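You operate a simulated robot arm through the tools that you are given. There is no shell and no other tool.

Carry out the task below with a simulated robot arm. There is one attempt and no reset: what you move stays moved.

JOB
Box both cell packs, the fully charged one first.
Fine: it reads FULL; charger switch off before a pack moves; both in the cell box, lid shut.

The check looks at the end state, three seconds after you hand in, the way a careful person would. Anything else that was tipped, shoved, dropped, spilled or broken makes it a failure. A push-on lid holds only when it is set on centred and level and pressed home; a screw cap is set on level and turned clockwise until tight.

ROBOT AND FRAMES
A 6-joint arm with a two-finger parallel gripper, fixed in place. Base frame: the origin is on the floor under the middle of its stand, x ahead of it, y to its left, z up; the work surface is at about z = 900. Readings come in mm, rad, newtons and seconds.
With the tool pointing down near the work surface it reaches from about 240 to 660 mm from the base axis. Its first joint turns from -1.152 to 1.152 rad. Payload 2.9 kg.
The tool frame sits at the grasp point between the pads (the TCP): z along the fingers, y along the line on which they close. The tips reach 30 mm beyond it. Largest opening 110 mm; finger width 20, thickness 10; the body of the gripper, 48 by 112 mm, starts 55 mm behind the TCP.
Orientation is told as [roll, pitch, yaw] about the base's x, y, z axes, in that order, counted from this pose: with the fingers straight down and closing along the base's y, the tool's x points along the base's -x, its y along +y and its z along -z.

CONTROLS
- The arm moves only by the tool arm_command. Its argument "rows" is a list of rows, each a list of 3 entries, a list of its own where there are three numbers: the shift along the tool's x, y, z in mm, then the turn, a rotation vector about the tool's x, y, z in rad, then the gripper command, from -1 (fully open) to 1 (shut), values between in proportion. In form: [[[tx, ty, tz], [rx, ry, rz], claw], ...]. A call has 1 to 20 rows; each row shifts and turns the commanded pose from where the row before left it, along the tool's axes as they then stand. A row lasts 0.2 s, in which the tool goes at most 50 mm and 0.15 rad; a call with a longer step from one row to the next is refused whole, and so is a gripper value outside its range. A pose out of reach is approached as far as the arm can. The call stops where the force on the tool passes 90 N (or 10 N more than at its start, if that is more) or the arm is blocked; 0.2 s more then pass. Each finger travels about 108 mm/s and halts on what it meets, pressing with about 29 N; the grip force reading is that of the motor and also rises with nothing between the fingers. The clock runs only during rows and for 0.2 s after the last one: add rows that do not move to give the fingers time. The reply holds the time, the measured pose of the TCP, the force on the tool along the base axes, the opening and the grip force, in the units named above and with some noise, with the torque about the TCP (base axes, N m) and any sound that the robot's microphone picked up.
- Cameras (640 x 400 px; columns grow to the right, rows downward): "scene" is fixed at [72.5, 424.1, 1405.3]; the picture's right is [-0.83, -0.56, 0.00], its down [-0.20, 0.30, -0.93] and it looks along [0.53, -0.77, -0.36] (base axes); focal length 298 px, centre (320, 200). "wrist" rides on the gripper at [72, 17, -103] in the tool frame; the picture's right is [-0.23, 0.97, 0.00], its down [-0.76, -0.18, -0.62] and it looks along [-0.61, -0.14, 0.78] (tool axes); focal length 222 px, centre (320, 200). There is no depth. A picture from a camera that has moved, and an enlarged one, comes with that camera's place and axes in the base frame and with its lens.
- capture(camera): a new picture of that camera. The clock stands still meanwhile.
- close_up(camera, box): a new picture of the part [left, top, right, bottom] of that camera's present view, enlarged. The clock stands still meanwhile.
- hand_in(): hands the job in; it is judged then, once.

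Nothing tells you positions but the pictures and the camera data. Unless the task says otherwise, let go and move clear before handing in.

The tools are called after ">>>" as a command line: name --argument value ..., lists and objects as JSON in quotes. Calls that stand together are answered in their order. arm_command: Moves the arm, as the interface text tells. Its arguments: {"type":"object","properties":{"rows":{"type":"array"}},"required":["rows"]} The other tools are called the same way: capture (camera) takes a picture; close_up (camera, box) takes an enlarged picture of a part of a camera's view; hand_in () hands the job in.

At the start:

```text
time_s: 0.0
tcp_pos: [304.4, -89.4, 1358.0]
ee_rot: [-0.001, -0.001, 0.002]
ft_force: [-0.1, 0.7, -0.8]
torque: [-0.01, -0.03, -0.02]
finger_gap: 109.9
gripper_force: 0.1
```

scene: 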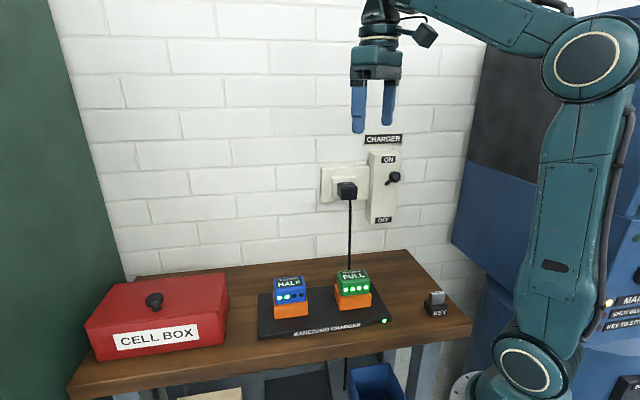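
wrist: 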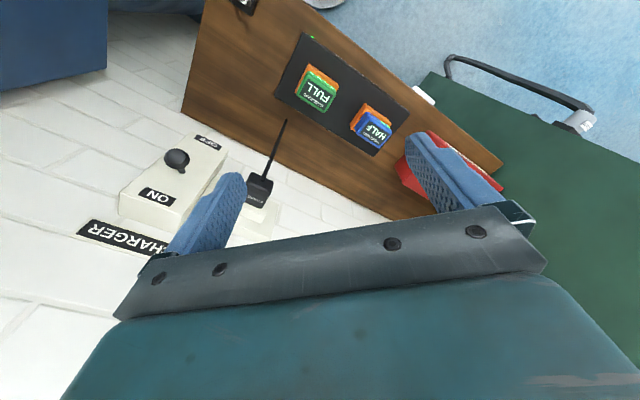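

I see a bench with a red cell box (lid with a knob) on the left, a charger carrying a HALF pack and a FULL pack, a key block, and a wall switch with a lever currently near ON. I'll look closer at each item before moving.

>>> close_up --camera "scene" --box '[60, 240, 260, 365]'

>>> close_up --camera "scene" --box '[250, 250, 410, 350]'

>>> close_up --camera "scene" --box '[310, 130, 430, 230]'

>>> close_up --camera "scene" --box '[400, 270, 640, 400]'

>>> close_up --camera "wrist" --box '[100, 0, 500, 250]'

```text
3.20 times, centred on (160, 302) of scene
camera zoom: at [72.5, 424.1, 1405.3], right [-0.83, -0.56, 0.0], down [-0.2, 0.3, -0.93], along [0.53, -0.77, -0.36], focal length 954 px, centre (832, -128)
```

zoom: 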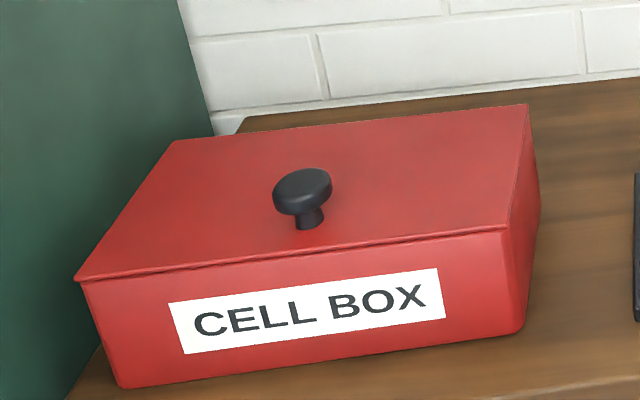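

```text
4.00 times, centred on (330, 300) of scene
camera zoom: at [72.5, 424.1, 1405.3], right [-0.83, -0.56, 0.0], down [-0.2, 0.3, -0.93], along [0.53, -0.77, -0.36], focal length 1193 px, centre (280, -200)
```

zoom: 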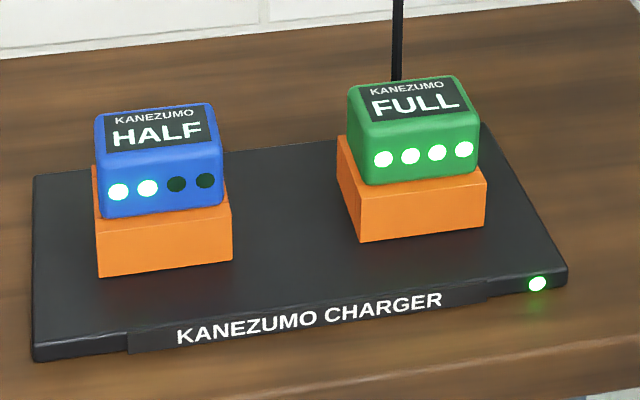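

```text
4.00 times, centred on (370, 180) of scene
camera zoom: at [72.5, 424.1, 1405.3], right [-0.83, -0.56, 0.0], down [-0.2, 0.3, -0.93], along [0.53, -0.77, -0.36], focal length 1193 px, centre (120, 280)
```

zoom: 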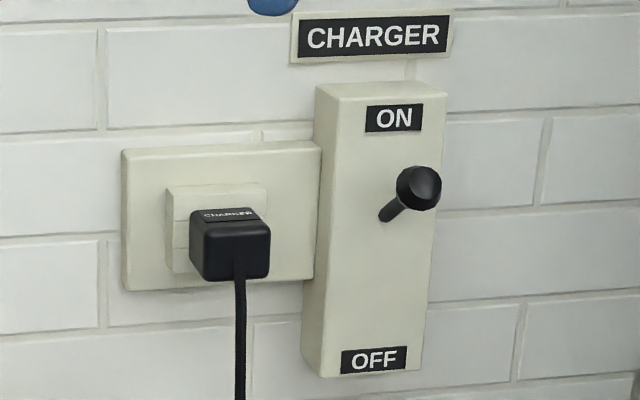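

```text
2.67 times, centred on (520, 335) of scene
camera zoom: at [72.5, 424.1, 1405.3], right [-0.83, -0.56, 0.0], down [-0.2, 0.3, -0.93], along [0.53, -0.77, -0.36], focal length 795 px, centre (-213, -160)
```

zoom: 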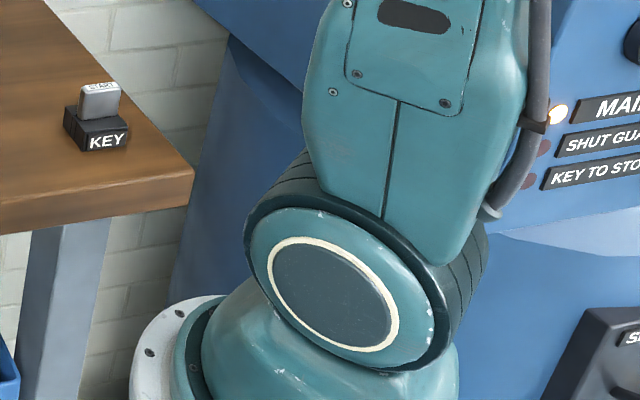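

```text
1.60 times, centred on (300, 125) of wrist
camera zoom: at [232.6, -71.9, 1461.0], right [0.23, 0.97, 0.0], down [0.76, -0.18, 0.62], along [0.61, -0.14, -0.78], focal length 355 px, centre (352, 320)
```

zoom: 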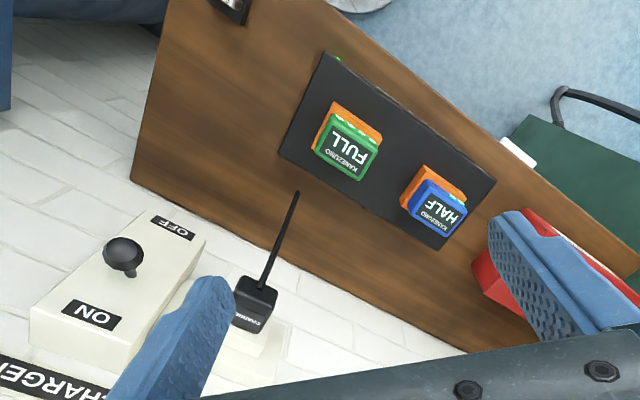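

The charger lever is up at ON (knob around x≈331, y≈-294, z≈1184). The bench runs about 45° to the base axes. I'll turn the tool in the air to line up with the bench and look again.

>>> arm_command --rows '[[[0, 0, 0], [0, 0, 0.131], -1], [[0, 0, 0], [0, 0, 0.131], -1], [[0, 0, 0], [0, 0, 0.131], -1], [[0, 0, 0], [0, 0, 0.131], -1], [[0, 0, 0], [0, 0, 0.131], -1], [[0, 0, 0], [0, 0, 0.13], -1], [[0, 0, 0], [0, 0, 0], -1]]'

>>> capture --camera "wrist"

>>> capture --camera "scene"

```text
time_s: 1.6
tcp_pos: [305.1, -89.6, 1358.2]
ee_rot: [0.001, -0.001, -0.788]
ft_force: [0.4, -0.7, -0.4]
torque: [0.01, 0.0, -0.05]
finger_gap: 110.0
gripper_force: 0.0
```

```text
taken
camera wrist: at [265.5, -25.6, 1461.4], right [0.85, 0.53, 0.0], down [0.41, -0.66, 0.62], along [0.33, -0.53, -0.78], focal length 222 px, centre (320, 200)
```

wrist: 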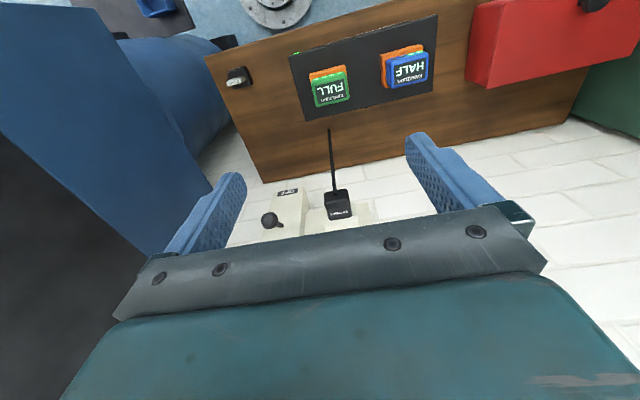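

```text
taken
```

scene: 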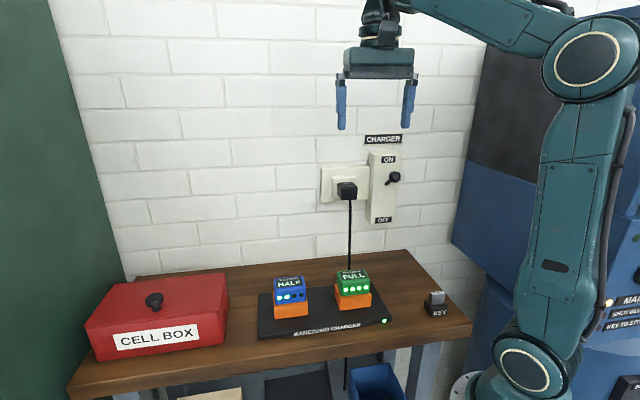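

The tool is now aligned with the bench, with charger, packs, key, switch and box all in view. I'll take enlarged wrist views to triangulate precisely.

>>> close_up --camera "wrist" --box '[270, 0, 462, 120]'

>>> close_up --camera "wrist" --box '[224, 150, 384, 250]'

>>> close_up --camera "wrist" --box '[448, 0, 640, 120]'

>>> close_up --camera "scene" --box '[340, 140, 420, 230]'

```text
3.33 times, centred on (366, 60) of wrist
camera zoom: at [265.5, -25.6, 1461.4], right [0.85, 0.53, 0.0], down [0.41, -0.66, 0.62], along [0.33, -0.53, -0.78], focal length 740 px, centre (167, 667)
```

zoom: 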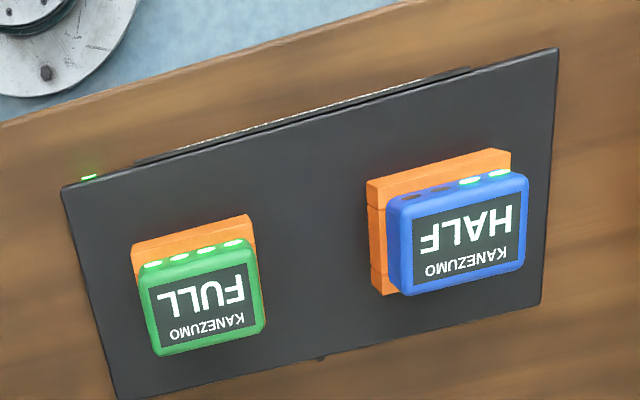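

```text
4.00 times, centred on (304, 200) of wrist
camera zoom: at [265.5, -25.6, 1461.4], right [0.85, 0.53, 0.0], down [0.41, -0.66, 0.62], along [0.33, -0.53, -0.78], focal length 888 px, centre (384, 200)
```

zoom: 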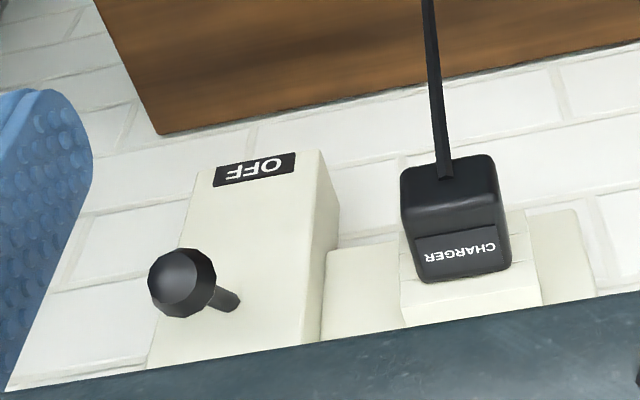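

```text
3.33 times, centred on (544, 60) of wrist
camera zoom: at [265.5, -25.6, 1461.4], right [0.85, 0.53, 0.0], down [0.41, -0.66, 0.62], along [0.33, -0.53, -0.78], focal length 740 px, centre (-427, 667)
```

zoom: 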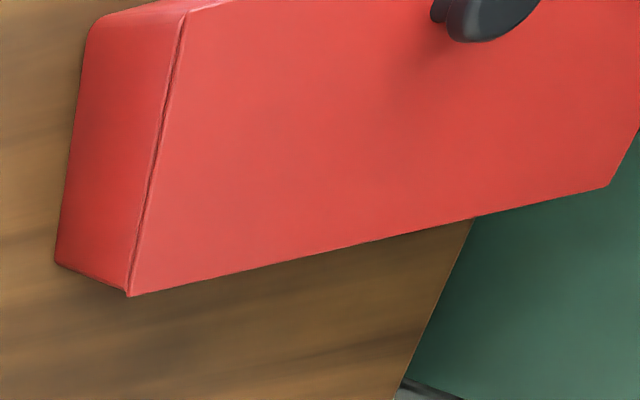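

```text
4.44 times, centred on (380, 185) of scene
camera zoom: at [72.5, 424.1, 1405.3], right [-0.83, -0.56, 0.0], down [-0.2, 0.3, -0.93], along [0.53, -0.77, -0.36], focal length 1325 px, centre (53, 267)
```

zoom: 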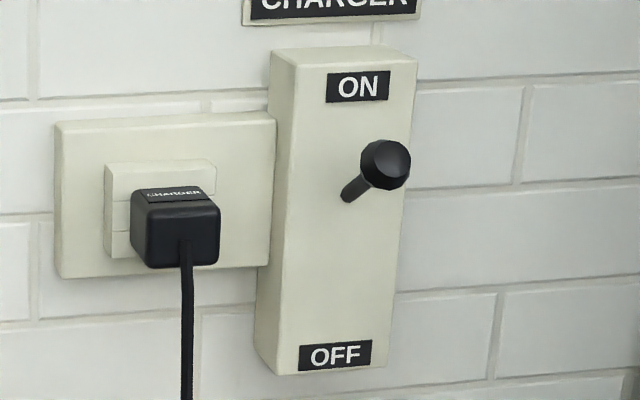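

The lever knob triangulates to about (331, -300, 1183) with its pivot near z≈1147. The FULL pack top is near (337, -104, 991) and HALF near (444, 0, 991). Next I close the fingers and move above the lever knob, staying high.

>>> arm_command --rows '[[[0, 0, 0], [0, 0, 0], 1], [[-20, -16, 0], [0, 0, 0], 1], [[-35, -28, 0], [0, 0, 0], 1], [[-36, -30, 0], [0, 0, 0], 1], [[-36, -30, 0], [0, 0, 0], 1], [[-34, -26, 0], [0, 0, 0], 1], [[0, 0, 30], [0, 0, 0], 1], [[0, 0, 30], [0, 0, 0], 1], [[0, 0, 0], [0, 0, 0], 1]]'

>>> capture --camera "scene"

>>> capture --camera "wrist"

```text
time_s: 3.6
tcp_pos: [323.0, -292.8, 1287.9]
ee_rot: [0.0, -0.002, -0.784]
ft_force: [1.0, 0.2, -0.3]
torque: [-0.03, -0.04, 0.01]
finger_gap: 0.2
gripper_force: 28.8
out of reach, approached as far as the arm can: row 6
```

```text
taken
```

scene: 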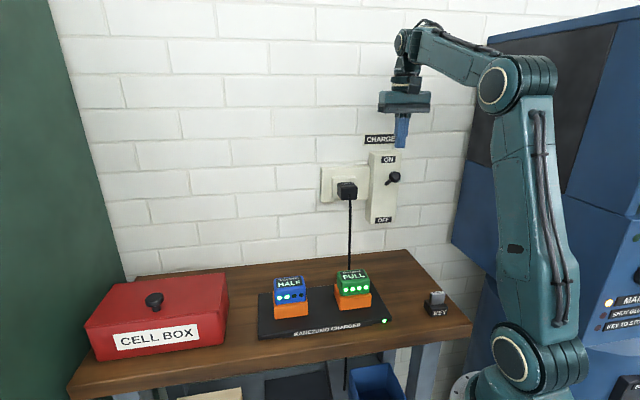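

```text
taken
camera wrist: at [284.6, -228.3, 1391.3], right [0.85, 0.53, 0.0], down [0.41, -0.66, 0.62], along [0.33, -0.53, -0.78], focal length 222 px, centre (320, 200)
```

wrist: 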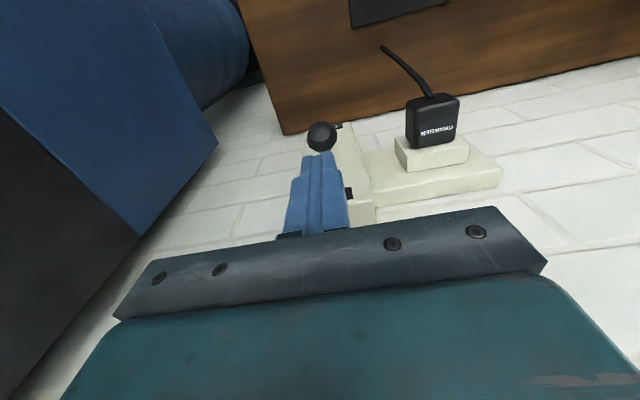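

The closed fingertips are directly over the lever knob, in line with it in both views. I'll shift 6 mm toward the wall and push the lever down to OFF in small steps.

>>> arm_command --rows '[[[-6, 0, 20], [0, 0, 0], 1], [[0, 0, 20], [0, 0, 0], 1], [[0, 0, 14], [0, 0, 0], 1], [[0, 0, 8], [0, 0, 0], 1], [[0, 0, 8], [0, 0, 0], 1], [[0, 0, 8], [0, 0, 0], 1], [[0, 0, 8], [0, 0, 0], 1], [[0, 0, 8], [0, 0, 0], 1], [[0, 0, 8], [0, 0, 0], 1], [[0, 0, 8], [0, 0, 0], 1], [[0, 0, 8], [0, 0, 0], 1], [[0, 0, 8], [0, 0, 0], 1], [[0, 0, 8], [0, 0, 0], 1], [[0, 0, 0], [0, 0, 0], 1]]'

>>> close_up --camera "scene" --box '[340, 120, 440, 230]'

>>> close_up --camera "scene" --box '[250, 250, 410, 350]'

```text
time_s: 6.6
tcp_pos: [327.3, -296.8, 1156.1]
ee_rot: [-0.001, -0.005, -0.786]
ft_force: [-3.0, -1.8, 16.0]
torque: [-0.17, 0.0, 0.08]
finger_gap: 0.0
gripper_force: 29.1
```

```text
3.64 times, centred on (390, 175) of scene
camera zoom: at [72.2, 424.3, 1405.3], right [-0.83, -0.56, 0.0], down [-0.2, 0.3, -0.93], along [0.53, -0.77, -0.36], focal length 1084 px, centre (66, 291)
```

zoom: 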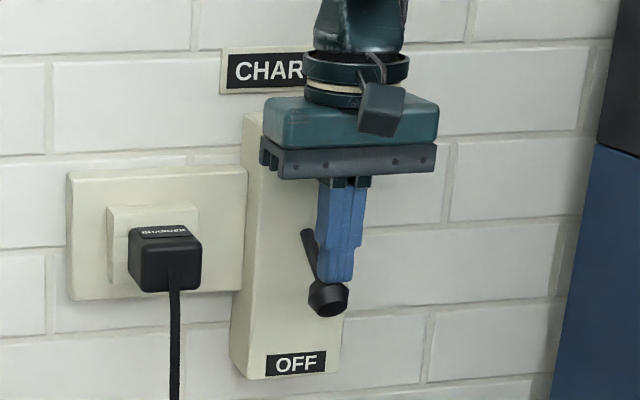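

```text
4.00 times, centred on (330, 300) of scene
camera zoom: at [72.2, 424.3, 1405.3], right [-0.83, -0.56, 0.0], down [-0.2, 0.3, -0.93], along [0.53, -0.77, -0.36], focal length 1193 px, centre (280, -200)
```

zoom: 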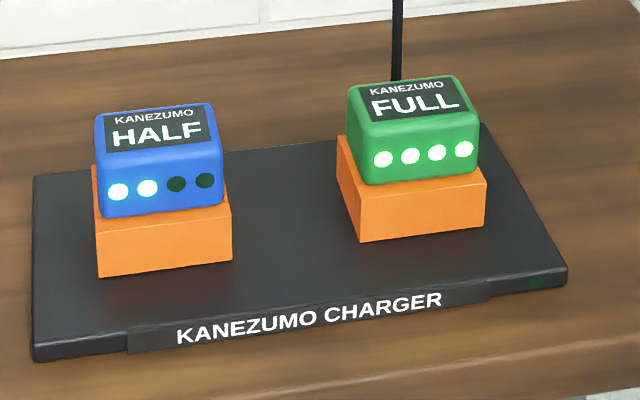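

The lever is now down and the charger's green LED has gone out. I'll nudge a few mm more to be sure it is at its stop, then lift clear and check it stays at OFF.

>>> arm_command --rows '[[[0, 0, 3], [0, 0, 0], 1], [[0, 0, 3], [0, 0, 0], 1], [[0, 0, 0], [0, 0, 0], 1]]'

>>> arm_command --rows '[[[4, 0, -12], [0, 0, 0], 1], [[10, 0, -30], [0, 0, 0], 1], [[20, 0, -40], [0, 0, 0], 1], [[25, 10, -40], [0, 0, 0], 1], [[25, 20, -20], [0, 0, 0], 1], [[0, 0, 0], [0, 0, 0], 1]]'

>>> close_up --camera "scene" --box '[250, 120, 442, 240]'

>>> capture --camera "scene"

>>> capture --camera "wrist"

```text
time_s: 7.4
tcp_pos: [327.5, -297.2, 1155.3]
ee_rot: [0.003, -0.016, -0.785]
ft_force: [-12.3, 5.1, 55.5]
torque: [-0.3, 0.03, -0.07]
finger_gap: 0.0
gripper_force: 29.3
```

```text
time_s: 8.8
tcp_pos: [288.6, -215.4, 1292.1]
ee_rot: [-0.001, -0.003, -0.784]
ft_force: [-0.5, 0.6, 0.6]
torque: [-0.01, 0.01, -0.01]
finger_gap: 0.0
gripper_force: 29.4
```

```text
3.33 times, centred on (346, 180) of scene
camera zoom: at [72.5, 424.2, 1405.3], right [-0.83, -0.56, 0.0], down [-0.2, 0.3, -0.93], along [0.53, -0.77, -0.36], focal length 994 px, centre (233, 267)
```

zoom: 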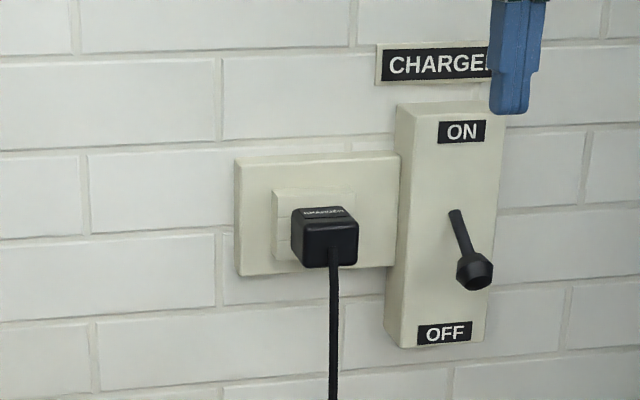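

```text
taken
```

scene: 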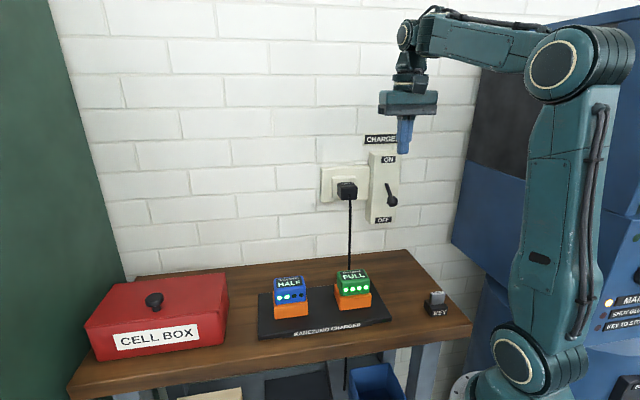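

```text
taken
camera wrist: at [250.4, -151.9, 1394.2], right [0.85, 0.53, 0.0], down [0.41, -0.66, 0.62], along [0.33, -0.53, -0.78], focal length 222 px, centre (320, 200)
```

wrist: 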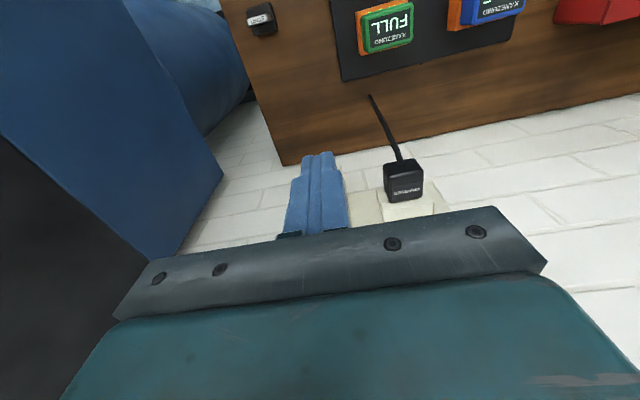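

The lever rests at OFF and the charger LED is dark. Next I move along the bench with the gripper opening to get a close view of the cell box and its lid.

>>> arm_command --rows '[[[7, 20, 3], [0, 0, 0], -1], [[14, 40, 7], [0, 0, 0], -1], [[14, 41, 8], [0, 0, 0], -1], [[14, 41, 8], [0, 0, 0], -1], [[14, 41, 8], [0, 0, 0], -1], [[14, 41, 8], [0, 0, 0], -1], [[14, 41, 8], [0, 0, 0], -1], [[14, 41, 8], [0, 0, 0], -1], [[14, 41, 8], [0, 0, 0], -1], [[14, 41, 8], [0, 0, 0], -1], [[14, 41, 8], [0, 0, 0], -1], [[14, 41, 8], [0, 0, 0], -1], [[7, 20, 4], [0, 0, 0], -1], [[0, 0, 0], [0, 0, 0], -1]]'

>>> capture --camera "wrist"

>>> capture --camera "scene"

```text
time_s: 11.8
tcp_pos: [516.2, 249.3, 1195.4]
ee_rot: [0.0, -0.002, -0.787]
ft_force: [0.3, -0.4, 0.7]
torque: [0.02, -0.02, -0.01]
finger_gap: 110.0
gripper_force: 0.0
```

```text
taken
camera wrist: at [477.6, 313.5, 1298.8], right [0.85, 0.53, 0.0], down [0.41, -0.66, 0.62], along [0.33, -0.53, -0.78], focal length 222 px, centre (320, 200)
```

wrist: 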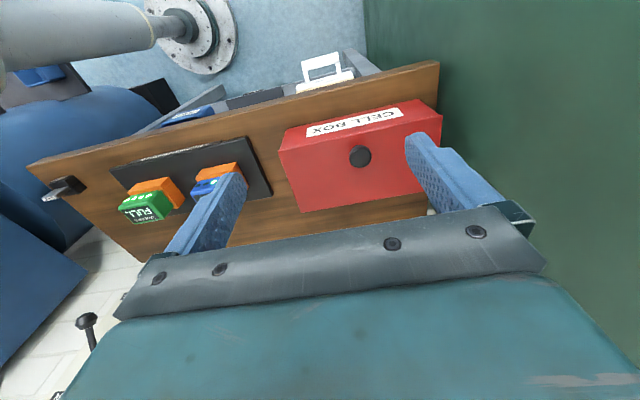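

```text
taken
```

scene: 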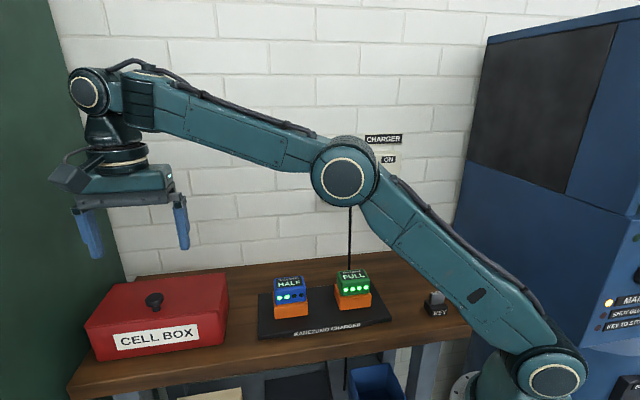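

>>> close_up --camera "wrist" --box '[264, 85, 456, 205]'

>>> close_up --camera "wrist" --box '[270, 30, 462, 150]'

>>> close_up --camera "scene" --box '[80, 260, 240, 360]'

```text
3.33 times, centred on (360, 145) of wrist
camera zoom: at [477.6, 313.5, 1298.8], right [0.85, 0.53, 0.0], down [0.41, -0.66, 0.62], along [0.33, -0.53, -0.78], focal length 740 px, centre (187, 383)
```

zoom: 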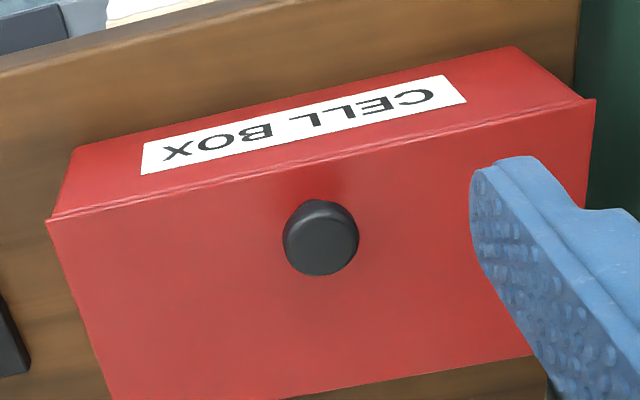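

```text
3.33 times, centred on (366, 90) of wrist
camera zoom: at [477.6, 313.5, 1298.8], right [0.85, 0.53, 0.0], down [0.41, -0.66, 0.62], along [0.33, -0.53, -0.78], focal length 740 px, centre (167, 567)
```

zoom: 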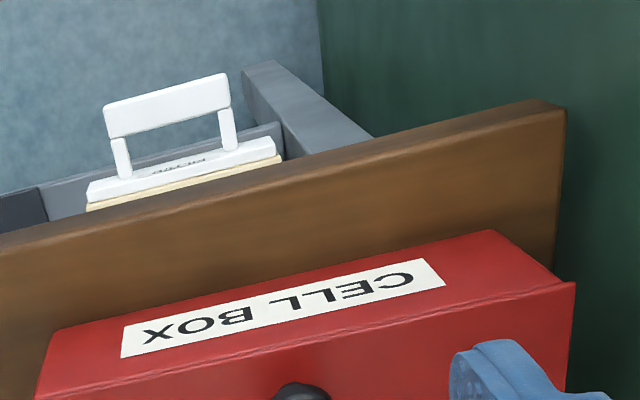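

```text
4.00 times, centred on (160, 310) of scene
camera zoom: at [72.5, 424.2, 1405.3], right [-0.83, -0.56, 0.0], down [-0.2, 0.3, -0.93], along [0.53, -0.77, -0.36], focal length 1193 px, centre (960, -240)
```

zoom: 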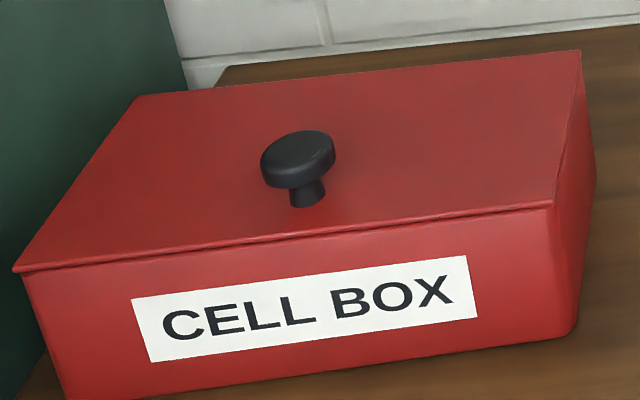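

The lid has a round knob near its front edge (about x=600, y=217, top z≈1022), so it is probably hinged at the back. I'll tilt the tool about 40° toward the wall so the knob is within reach, and stop just short of it for an alignment look.

>>> arm_command --rows '[[[0, 0, 0], [0, 0, -0.105], -1], [[0, 0, 0], [0, 0, -0.105], -1], [[0, 0, 0], [0, -0.14, 0], -0.5], [[0, 0, 0], [0, -0.14, 0], 0], [[0, 0, 0], [0, -0.14, 0], 0], [[0, 0, 0], [0, -0.14, 0], 0], [[0, 0, 0], [0, -0.138, 0], 0], [[11, 4.8, 28.5], [0, 0, 0], 0], [[11, 4.8, 28.5], [0, 0, 0], 0], [[11, 4.8, 28.5], [0, 0, 0], 0], [[11, 4.9, 28.6], [0, 0, 0], 0], [[0, 0, 0], [0, 0, 0], 0]]'

>>> capture --camera "wrist"

>>> capture --camera "scene"

```text
time_s: 14.4
tcp_pos: [576.2, 268.9, 1119.6]
ee_rot: [0.022, -0.522, -0.572]
ft_force: [-0.6, 0.4, -0.1]
torque: [0.0, 0.01, -0.02]
finger_gap: 54.9
gripper_force: 0.1
out of reach, approached as far as the arm can: row 6, 7, 8, 9, 10, 11
```

```text
taken
camera wrist: at [489.5, 344.7, 1172.8], right [0.69, 0.72, 0.13], down [0.19, -0.35, 0.92], along [0.7, -0.6, -0.38], focal length 222 px, centre (320, 200)
```

wrist: 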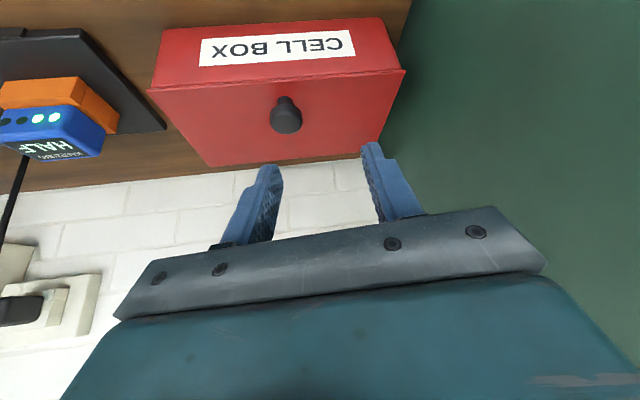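

```text
taken
```

scene: 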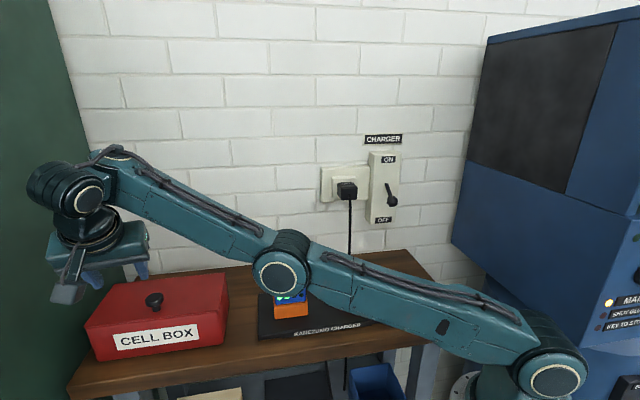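

The steep sideways tilt isn't reachable: the tool stopped at about 30° and drifted off in u and z. I'll back off, un-tilt, and use a pose that leans partly outward along the arm's own direction.

>>> arm_command --rows '[[[0, -27, 0], [0, 0.13, 0], 0], [[0, -27, 0], [0, 0.13, 0], 0], [[0, -27, 0], [0, 0.13, 0], 0], [[0, 0, 0], [0, 0.13, 0], 0], [[0, 0, 0], [0, 0, 0], 0]]'

```text
time_s: 15.6
tcp_pos: [544.9, 207.1, 1123.9]
ee_rot: [0.02, -0.004, -0.562]
ft_force: [-0.4, -0.6, 0.4]
torque: [-0.03, -0.01, 0.01]
finger_gap: 55.2
gripper_force: 0.0
out of reach, approached as far as the arm can: row 1, 2
```

The tool is vertical again at (545, 207, 1124). Now I apply the new orientation, leaning outward along the bench first and then slightly toward the wall.

>>> arm_command --rows '[[[0, 0, 0], [0, 0, 0.11], 0], [[0, 0, 0], [0, 0, 0.11], 0], [[0, 0, 0], [-0.137, 0, 0], 0], [[0, 0, 0], [-0.137, 0, 0], 0], [[0, 0, 0], [-0.137, 0, 0], 0], [[0, 0, 0], [0, -0.117, -0.051], 0], [[0, 0, 0], [0, -0.117, -0.051], 0], [[0, 0, 0], [0, -0.117, -0.051], 0], [[0, 0, 0], [0, -0.117, -0.051], 0], [[0, 0, 0], [0, 0, 0], 0]]'

>>> capture --camera "wrist"

>>> capture --camera "scene"

```text
time_s: 17.8
tcp_pos: [547.1, 283.1, 1253.6]
ee_rot: [0.397, -0.488, -0.783]
ft_force: [0.0, -0.3, -0.1]
torque: [0.02, -0.02, -0.03]
finger_gap: 55.1
gripper_force: 0.1
out of reach, approached as far as the arm can: row 3, 4, 5, 6, 7, 8, 9
```

```text
taken
camera wrist: at [450.9, 345.5, 1309.9], right [0.65, 0.62, 0.44], down [0.02, -0.59, 0.8], along [0.76, -0.51, -0.4], focal length 222 px, centre (320, 200)
```

wrist: 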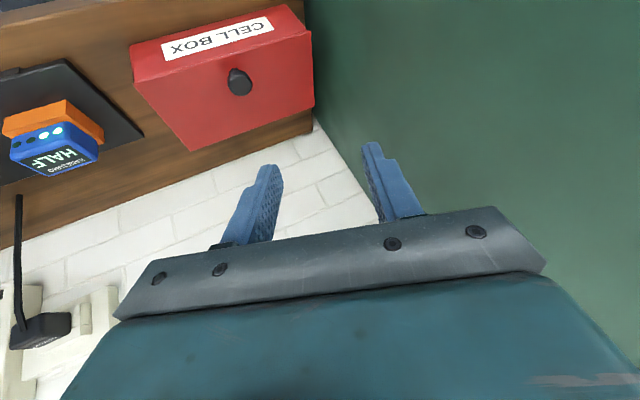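

```text
taken
```

scene: 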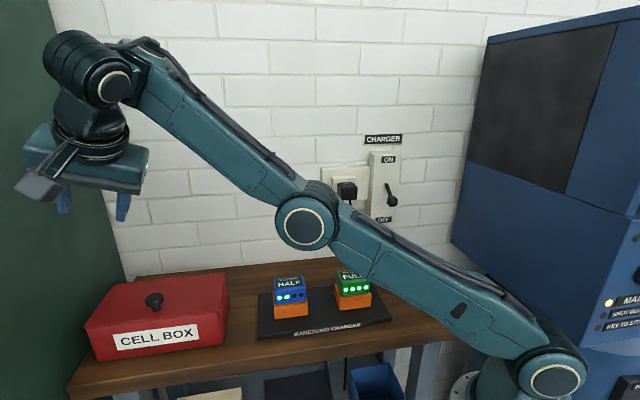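

The orientation was reached, but only by drifting 130 mm upward, so the arm is stretched out in this region. I'll go back to tool-down over a nearer spot and test which way it can lean.

>>> arm_command --rows '[[[0, -35, 0], [0.1, 0, 0], 0], [[0, -35, 0], [0.1, 0, 0], 0], [[0, -35, 0], [0.1, 0, 0], 0], [[0, 0, 0], [0.1, 0, 0], 0], [[0, 0, 0], [0, 0.12, 0], 0], [[0, 0, 0], [0, 0.12, 0], 0], [[0, 0, 0], [0, 0.12, 0], 0], [[0, 0, 0], [0, 0.12, 0], 0], [[0, 0, 0], [0, 0, 0], 0]]'

>>> capture --camera "scene"

```text
time_s: 19.8
tcp_pos: [510.3, 208.7, 1238.7]
ee_rot: [0.032, -0.029, -0.777]
ft_force: [-0.6, 0.1, 0.5]
torque: [-0.01, -0.01, 0.02]
finger_gap: 54.9
gripper_force: 0.1
out of reach, approached as far as the arm can: row 1, 2, 3, 4
```

```text
taken
```

scene: 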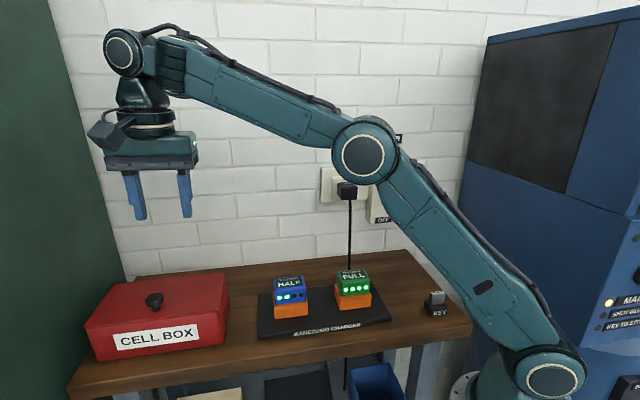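

The arm is bent normally again at (510, 209, 1239). I'll move lower and closer, then test a lean purely along the arm's reach direction.

>>> arm_command --rows '[[[2, -12.2, 27], [0, 0, 0], 0], [[2, -12.2, 27], [0, 0, 0], 0], [[2, -12.2, 27], [0, 0, 0], 0], [[2, -12.2, 27], [0, 0, 0], 0], [[0, 0, 0], [-0.091, -0.042, 0], 0], [[0, 0, 0], [-0.091, -0.042, 0], 0], [[0, 0, 0], [-0.091, -0.042, 0], 0], [[0, 0, 0], [-0.091, -0.042, 0], 0], [[0, 0, 0], [0, 0, 0], 0]]'

>>> capture --camera "scene"

```text
time_s: 21.8
tcp_pos: [478.4, 207.7, 1137.9]
ee_rot: [0.375, -0.071, -0.812]
ft_force: [-0.6, -0.2, -0.4]
torque: [0.01, -0.02, -0.01]
finger_gap: 55.1
gripper_force: 0.0
out of reach, approached as far as the arm can: row 3, 4, 5, 6
```

```text
taken
```

scene: 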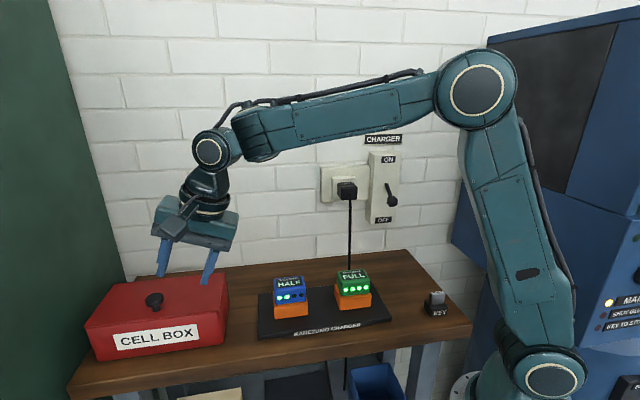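

This lean along the arm's reach works: the tool now points outward about 22° with its closing line still nearly parallel to the bench. I'll add a small lean toward the wall here and check it is accepted.

>>> arm_command --rows '[[[0, 0, 0], [0, -0.1, 0], 0], [[0, 0, 0], [0, -0.1, 0], 0], [[0, 0, 0], [0, 0, 0], 0]]'

```text
time_s: 22.6
tcp_pos: [477.3, 208.3, 1136.8]
ee_rot: [0.386, -0.26, -0.89]
ft_force: [-0.3, -0.6, 0.1]
torque: [-0.01, 0.0, -0.02]
finger_gap: 54.9
gripper_force: 0.1
```

That tilt was accepted with no drift. Now I move to a stand-off about 60 mm short of the lid knob and check alignment.

>>> arm_command --rows '[[[-10.3, 10.9, 20.8], [0, 0, 0], 0], [[-10.3, 10.9, 20.8], [0, 0, 0], 0], [[-10.3, 10.9, 20.8], [0, 0, 0], 0], [[-10.3, 10.9, 20.8], [0, 0, 0], 0], [[0, 0, 0], [0, 0, 0], 0]]'

>>> capture --camera "wrist"

>>> capture --camera "scene"

```text
time_s: 23.8
tcp_pos: [567.8, 209.3, 1088.4]
ee_rot: [0.386, -0.258, -0.885]
ft_force: [-0.6, -0.5, -0.4]
torque: [0.0, 0.02, -0.01]
finger_gap: 54.7
gripper_force: 0.0
```

```text
taken
camera wrist: at [490.6, 270.4, 1168.4], right [0.78, 0.47, 0.41], down [0.07, -0.72, 0.69], along [0.62, -0.51, -0.6], focal length 222 px, centre (320, 200)
```

wrist: 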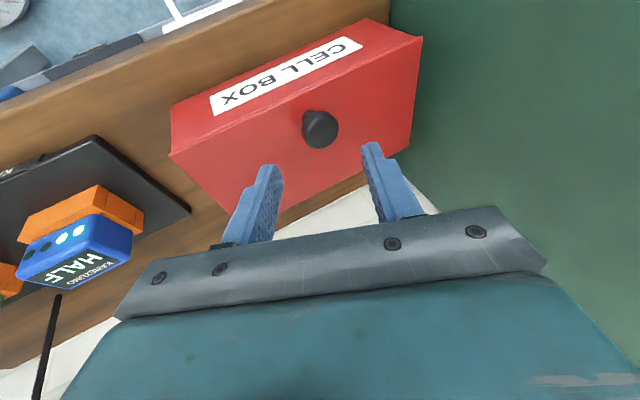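

```text
taken
```

scene: 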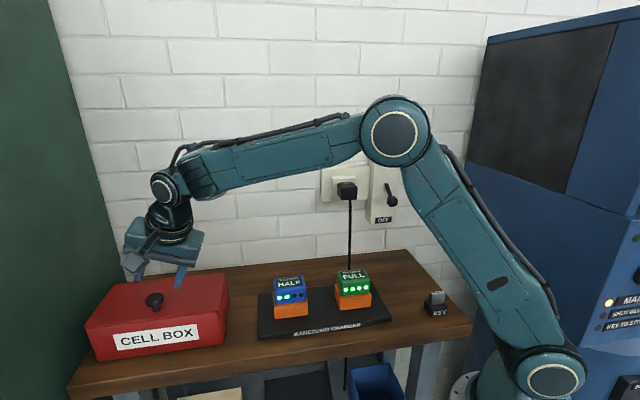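

>>> close_up --camera "wrist" --box '[240, 80, 400, 180]'

>>> close_up --camera "scene" --box '[90, 220, 250, 320]'

```text
4.00 times, centred on (320, 130) of wrist
camera zoom: at [490.6, 270.4, 1168.4], right [0.78, 0.47, 0.41], down [0.07, -0.72, 0.69], along [0.62, -0.51, -0.6], focal length 888 px, centre (320, 480)
```

zoom: 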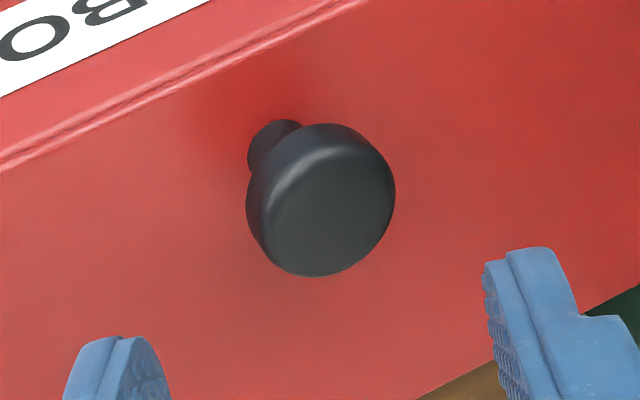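

```text
4.00 times, centred on (170, 270) of scene
camera zoom: at [72.5, 424.1, 1405.3], right [-0.83, -0.56, 0.0], down [-0.2, 0.3, -0.93], along [0.53, -0.77, -0.36], focal length 1193 px, centre (920, -80)
```

zoom: 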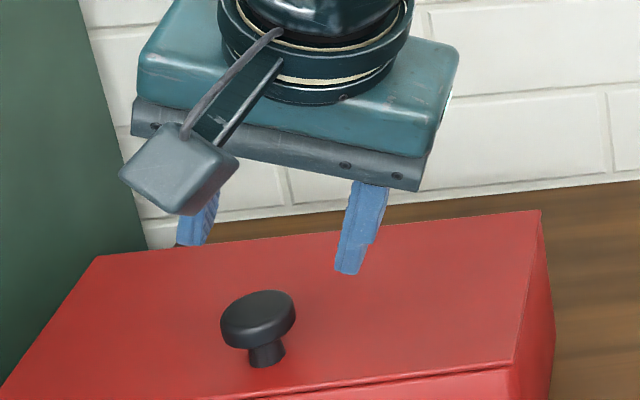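

Alignment agrees from both cameras: knob at about (600, 218) with top z≈1022. Moving straight in along the tool axis and then closing on the knob.

>>> arm_command --rows '[[[0.4, 0.2, 15], [0, 0, 0], 0], [[0.4, 0.2, 15], [0, 0, 0], 0], [[0.3, 0.1, 15], [0, 0, 0], 0], [[0.3, 0.1, 14.4], [0, 0, 0], 0], [[0, 0, 0], [0, 0, 0], 0]]'

>>> close_up --camera "wrist" --box '[200, 60, 440, 210]'

>>> close_up --camera "scene" --box '[90, 220, 250, 320]'

```text
time_s: 25.0
tcp_pos: [594.4, 215.1, 1036.5]
ee_rot: [0.387, -0.259, -0.886]
ft_force: [0.4, 1.2, 0.2]
torque: [0.03, 0.03, 0.01]
finger_gap: 54.7
gripper_force: 0.1
```

```text
2.67 times, centred on (320, 135) of wrist
camera zoom: at [516.2, 276.0, 1115.7], right [0.78, 0.47, 0.41], down [0.07, -0.72, 0.69], along [0.62, -0.51, -0.6], focal length 592 px, centre (320, 373)
```

zoom: 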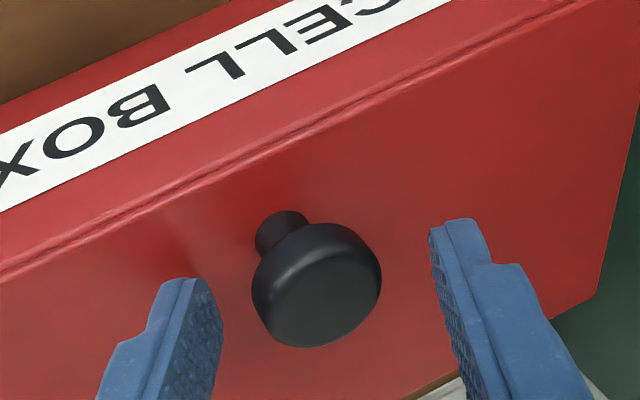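

```text
4.00 times, centred on (170, 270) of scene
camera zoom: at [72.5, 424.2, 1405.3], right [-0.83, -0.56, 0.0], down [-0.2, 0.3, -0.93], along [0.53, -0.77, -0.36], focal length 1193 px, centre (920, -80)
```

zoom: 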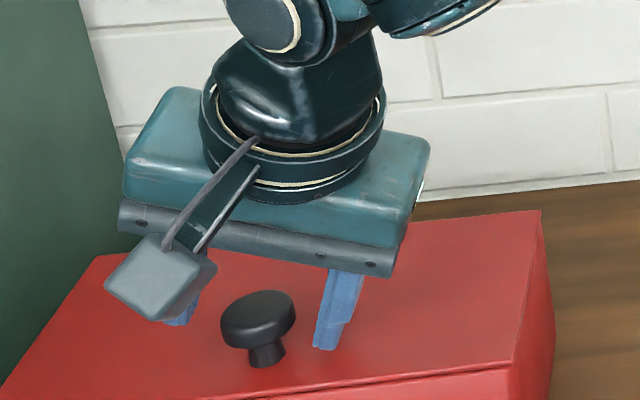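

The knob sits centred between the pads as planned. Closing on it.

>>> arm_command --rows '[[[0, 0, 0], [0, 0, 0], 1], [[0, 0, 0], [0, 0, 0], 1], [[0, 0, 0], [0, 0, 0], 1], [[0, 0, 0], [0, 0, 0], 1]]'

>>> close_up --camera "wrist" --box '[200, 60, 440, 210]'

```text
time_s: 26.0
tcp_pos: [594.8, 214.8, 1035.5]
ee_rot: [0.386, -0.256, -0.886]
ft_force: [-0.4, -0.2, -1.1]
torque: [-0.07, 0.03, -0.03]
finger_gap: 33.2
gripper_force: 45.4
```

```text
2.67 times, centred on (320, 135) of wrist
camera zoom: at [516.0, 275.8, 1115.6], right [0.78, 0.47, 0.41], down [0.07, -0.72, 0.69], along [0.62, -0.51, -0.6], focal length 592 px, centre (320, 373)
```

zoom: 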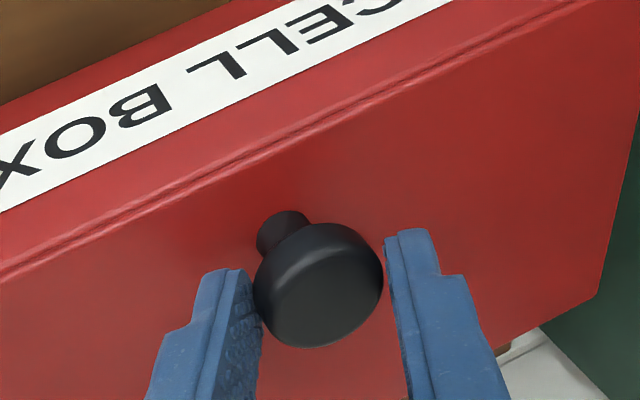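

The knob is gripped with a 33 mm gap. I'll raise it about 10° along an arc hinged at the rear edge and watch how the lid responds.

>>> arm_command --rows '[[[-2.53, 1.76, -3.97], [0, 0, 0], 1], [[-2.69, 1.71, -3.79], [0, 0, 0], 1], [[-2.92, 1.69, -3.68], [0, 0, 0], 1], [[-3.08, 1.66, -3.53], [0, 0, 0], 1], [[0, 0, 0], [0, 0, 0], 1]]'

>>> close_up --camera "scene" --box '[70, 210, 262, 360]'

>>> capture --camera "wrist"

```text
time_s: 27.2
tcp_pos: [596.4, 210.9, 1053.5]
ee_rot: [0.38, -0.257, -0.887]
ft_force: [-14.7, -0.1, -9.9]
torque: [0.76, 1.35, 0.49]
finger_gap: 33.2
gripper_force: 45.0
```

```text
2.67 times, centred on (166, 285) of scene
camera zoom: at [72.3, 424.2, 1405.3], right [-0.83, -0.56, 0.0], down [-0.2, 0.3, -0.93], along [0.53, -0.77, -0.36], focal length 795 px, centre (731, -27)
```

zoom: 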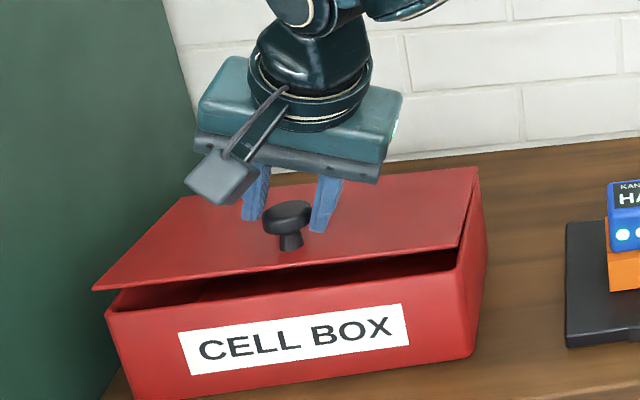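

```text
taken
camera wrist: at [519.7, 271.4, 1133.9], right [0.78, 0.47, 0.41], down [0.08, -0.72, 0.69], along [0.62, -0.51, -0.6], focal length 222 px, centre (320, 200)
```

wrist: 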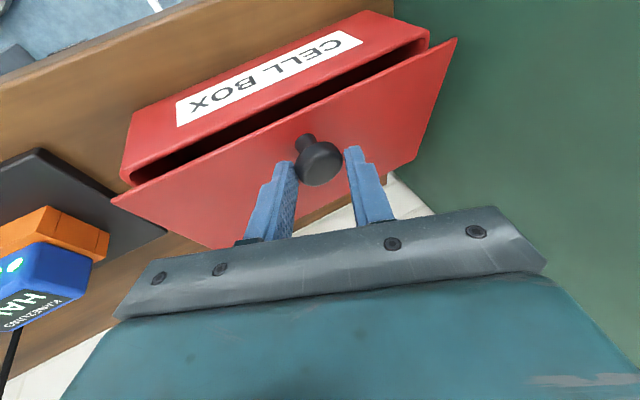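

The lid is hinged at the back and has opened cleanly with low forces. I'll continue the arc up to about 30°.

>>> arm_command --rows '[[[-3.26, 1.64, -3.43], [0, 0, 0], 1], [[-3.38, 1.6, -3.3], [0, 0, 0], 1], [[-3.52, 1.53, -3.07], [0, 0, 0], 1], [[-3.75, 1.51, -2.95], [0, 0, 0], 1], [[-3.82, 1.47, -2.84], [0, 0, 0], 1], [[-3.95, 1.38, -2.56], [0, 0, 0], 1], [[-4.05, 1.38, -2.53], [0, 0, 0], 1], [[-4.28, 1.31, -2.27], [0, 0, 0], 1], [[0, 0, 0], [0, 0, 0], 1]]'

>>> close_up --camera "scene" --box '[70, 190, 262, 340]'

>>> capture --camera "wrist"

```text
time_s: 29.2
tcp_pos: [613.9, 193.0, 1086.8]
ee_rot: [0.378, -0.255, -0.887]
ft_force: [-16.2, -4.5, -8.6]
torque: [0.66, 1.22, 0.7]
finger_gap: 32.7
gripper_force: 44.7
```

```text
2.67 times, centred on (166, 265) of scene
camera zoom: at [72.2, 424.0, 1405.4], right [-0.83, -0.56, 0.0], down [-0.2, 0.3, -0.93], along [0.53, -0.77, -0.36], focal length 795 px, centre (731, 27)
```

zoom: 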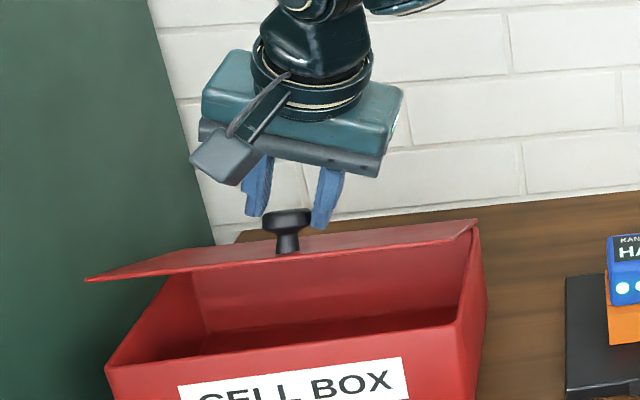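

```text
taken
camera wrist: at [536.0, 254.5, 1166.7], right [0.78, 0.47, 0.41], down [0.08, -0.72, 0.69], along [0.62, -0.51, -0.6], focal length 222 px, centre (320, 200)
```

wrist: 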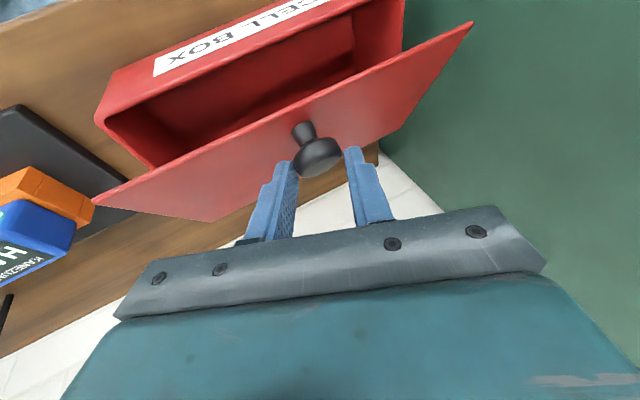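

The lid is at about 30° and the box interior is empty. Continuing the arc to about 60°.

>>> arm_command --rows '[[[-4.23, 1.24, -2.09], [0, 0, 0], 1], [[-4.45, 1.2, -1.93], [0, 0, 0], 1], [[-4.49, 1.13, -1.73], [0, 0, 0], 1], [[-4.61, 1.09, -1.6], [0, 0, 0], 1], [[-4.66, 1.02, -1.39], [0, 0, 0], 1], [[-4.8, 0.95, -1.16], [0, 0, 0], 1], [[-4.75, 0.87, -0.98], [0, 0, 0], 1], [[-4.84, 0.8, -0.76], [0, 0, 0], 1], [[-4.89, 0.73, -0.55], [0, 0, 0], 1], [[-4.88, 0.66, -0.36], [0, 0, 0], 1], [[-4.93, 0.58, -0.15], [0, 0, 0], 1], [[-4.97, 0.51, 0.05], [0, 0, 0], 1], [[0, 0, 0], [0, 0, 0], 1]]'

>>> close_up --camera "scene" --box '[70, 190, 262, 340]'

>>> capture --camera "wrist"

```text
time_s: 32.0
tcp_pos: [651.0, 158.0, 1118.9]
ee_rot: [0.387, -0.259, -0.886]
ft_force: [-0.9, 0.7, 0.4]
torque: [0.0, 0.05, 0.02]
finger_gap: 0.0
gripper_force: 37.6
```

```text
2.67 times, centred on (166, 265) of scene
camera zoom: at [72.5, 424.2, 1405.3], right [-0.83, -0.56, 0.0], down [-0.2, 0.3, -0.93], along [0.53, -0.77, -0.36], focal length 795 px, centre (731, 27)
```

zoom: 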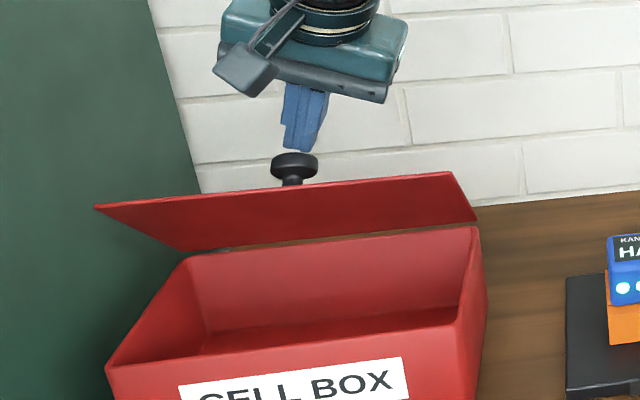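

```text
taken
camera wrist: at [573.0, 219.2, 1197.7], right [0.78, 0.47, 0.41], down [0.07, -0.72, 0.69], along [0.62, -0.51, -0.6], focal length 222 px, centre (320, 200)
```

wrist: 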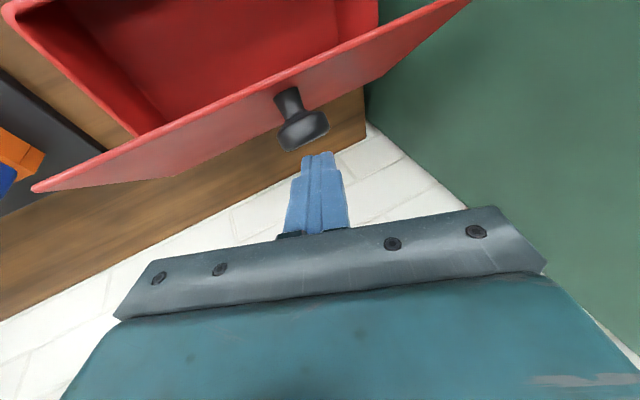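

The knob slipped out of the grip partway, but the lid is staying open by itself at about 50°, so its hinge has friction. I'll come over to the front with closed fingers and push it further open from underneath.

>>> arm_command --rows '[[[0, 0, -30], [0, 0, 0], 1], [[0, 0, -30], [0, 0, 0], 1], [[27.9, -9.45, -11.8], [0, 0, 0], 1], [[27.9, -9.45, -11.8], [0, 0, 0], 1], [[27.9, -9.45, -11.8], [0, 0, 0], 1], [[27.9, -9.45, -11.8], [0, 0, 0], 1], [[6.1, -8.7, 21.5], [0, 0, 0], 1], [[6.1, -8.7, 21.5], [0, 0, 0], 1], [[6.1, -8.7, 21.5], [0, 0, 0], 1], [[6.1, -8.7, 21.5], [0, 0, 0], 1], [[0, 0, 0], [0, 0, 0], 1]]'

>>> capture --camera "scene"

>>> capture --camera "wrist"

```text
time_s: 34.4
tcp_pos: [511.5, 212.5, 1074.4]
ee_rot: [0.386, -0.258, -0.886]
ft_force: [0.8, -1.0, -0.6]
torque: [0.03, 0.03, -0.03]
finger_gap: 0.1
gripper_force: 37.5
```

```text
taken
```

scene: 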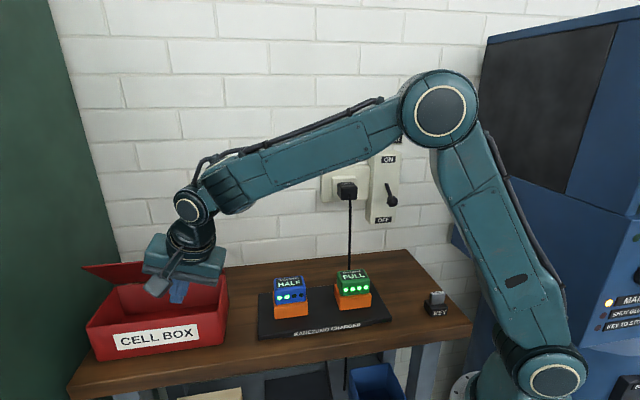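

```text
taken
camera wrist: at [433.3, 272.0, 1155.4], right [0.78, 0.47, 0.41], down [0.07, -0.72, 0.69], along [0.62, -0.51, -0.6], focal length 222 px, centre (320, 200)
```

wrist: 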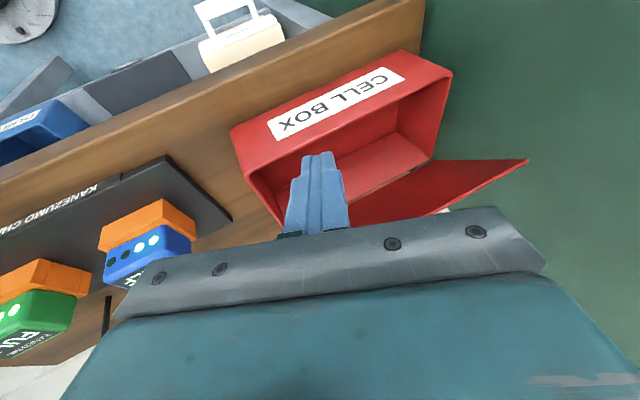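

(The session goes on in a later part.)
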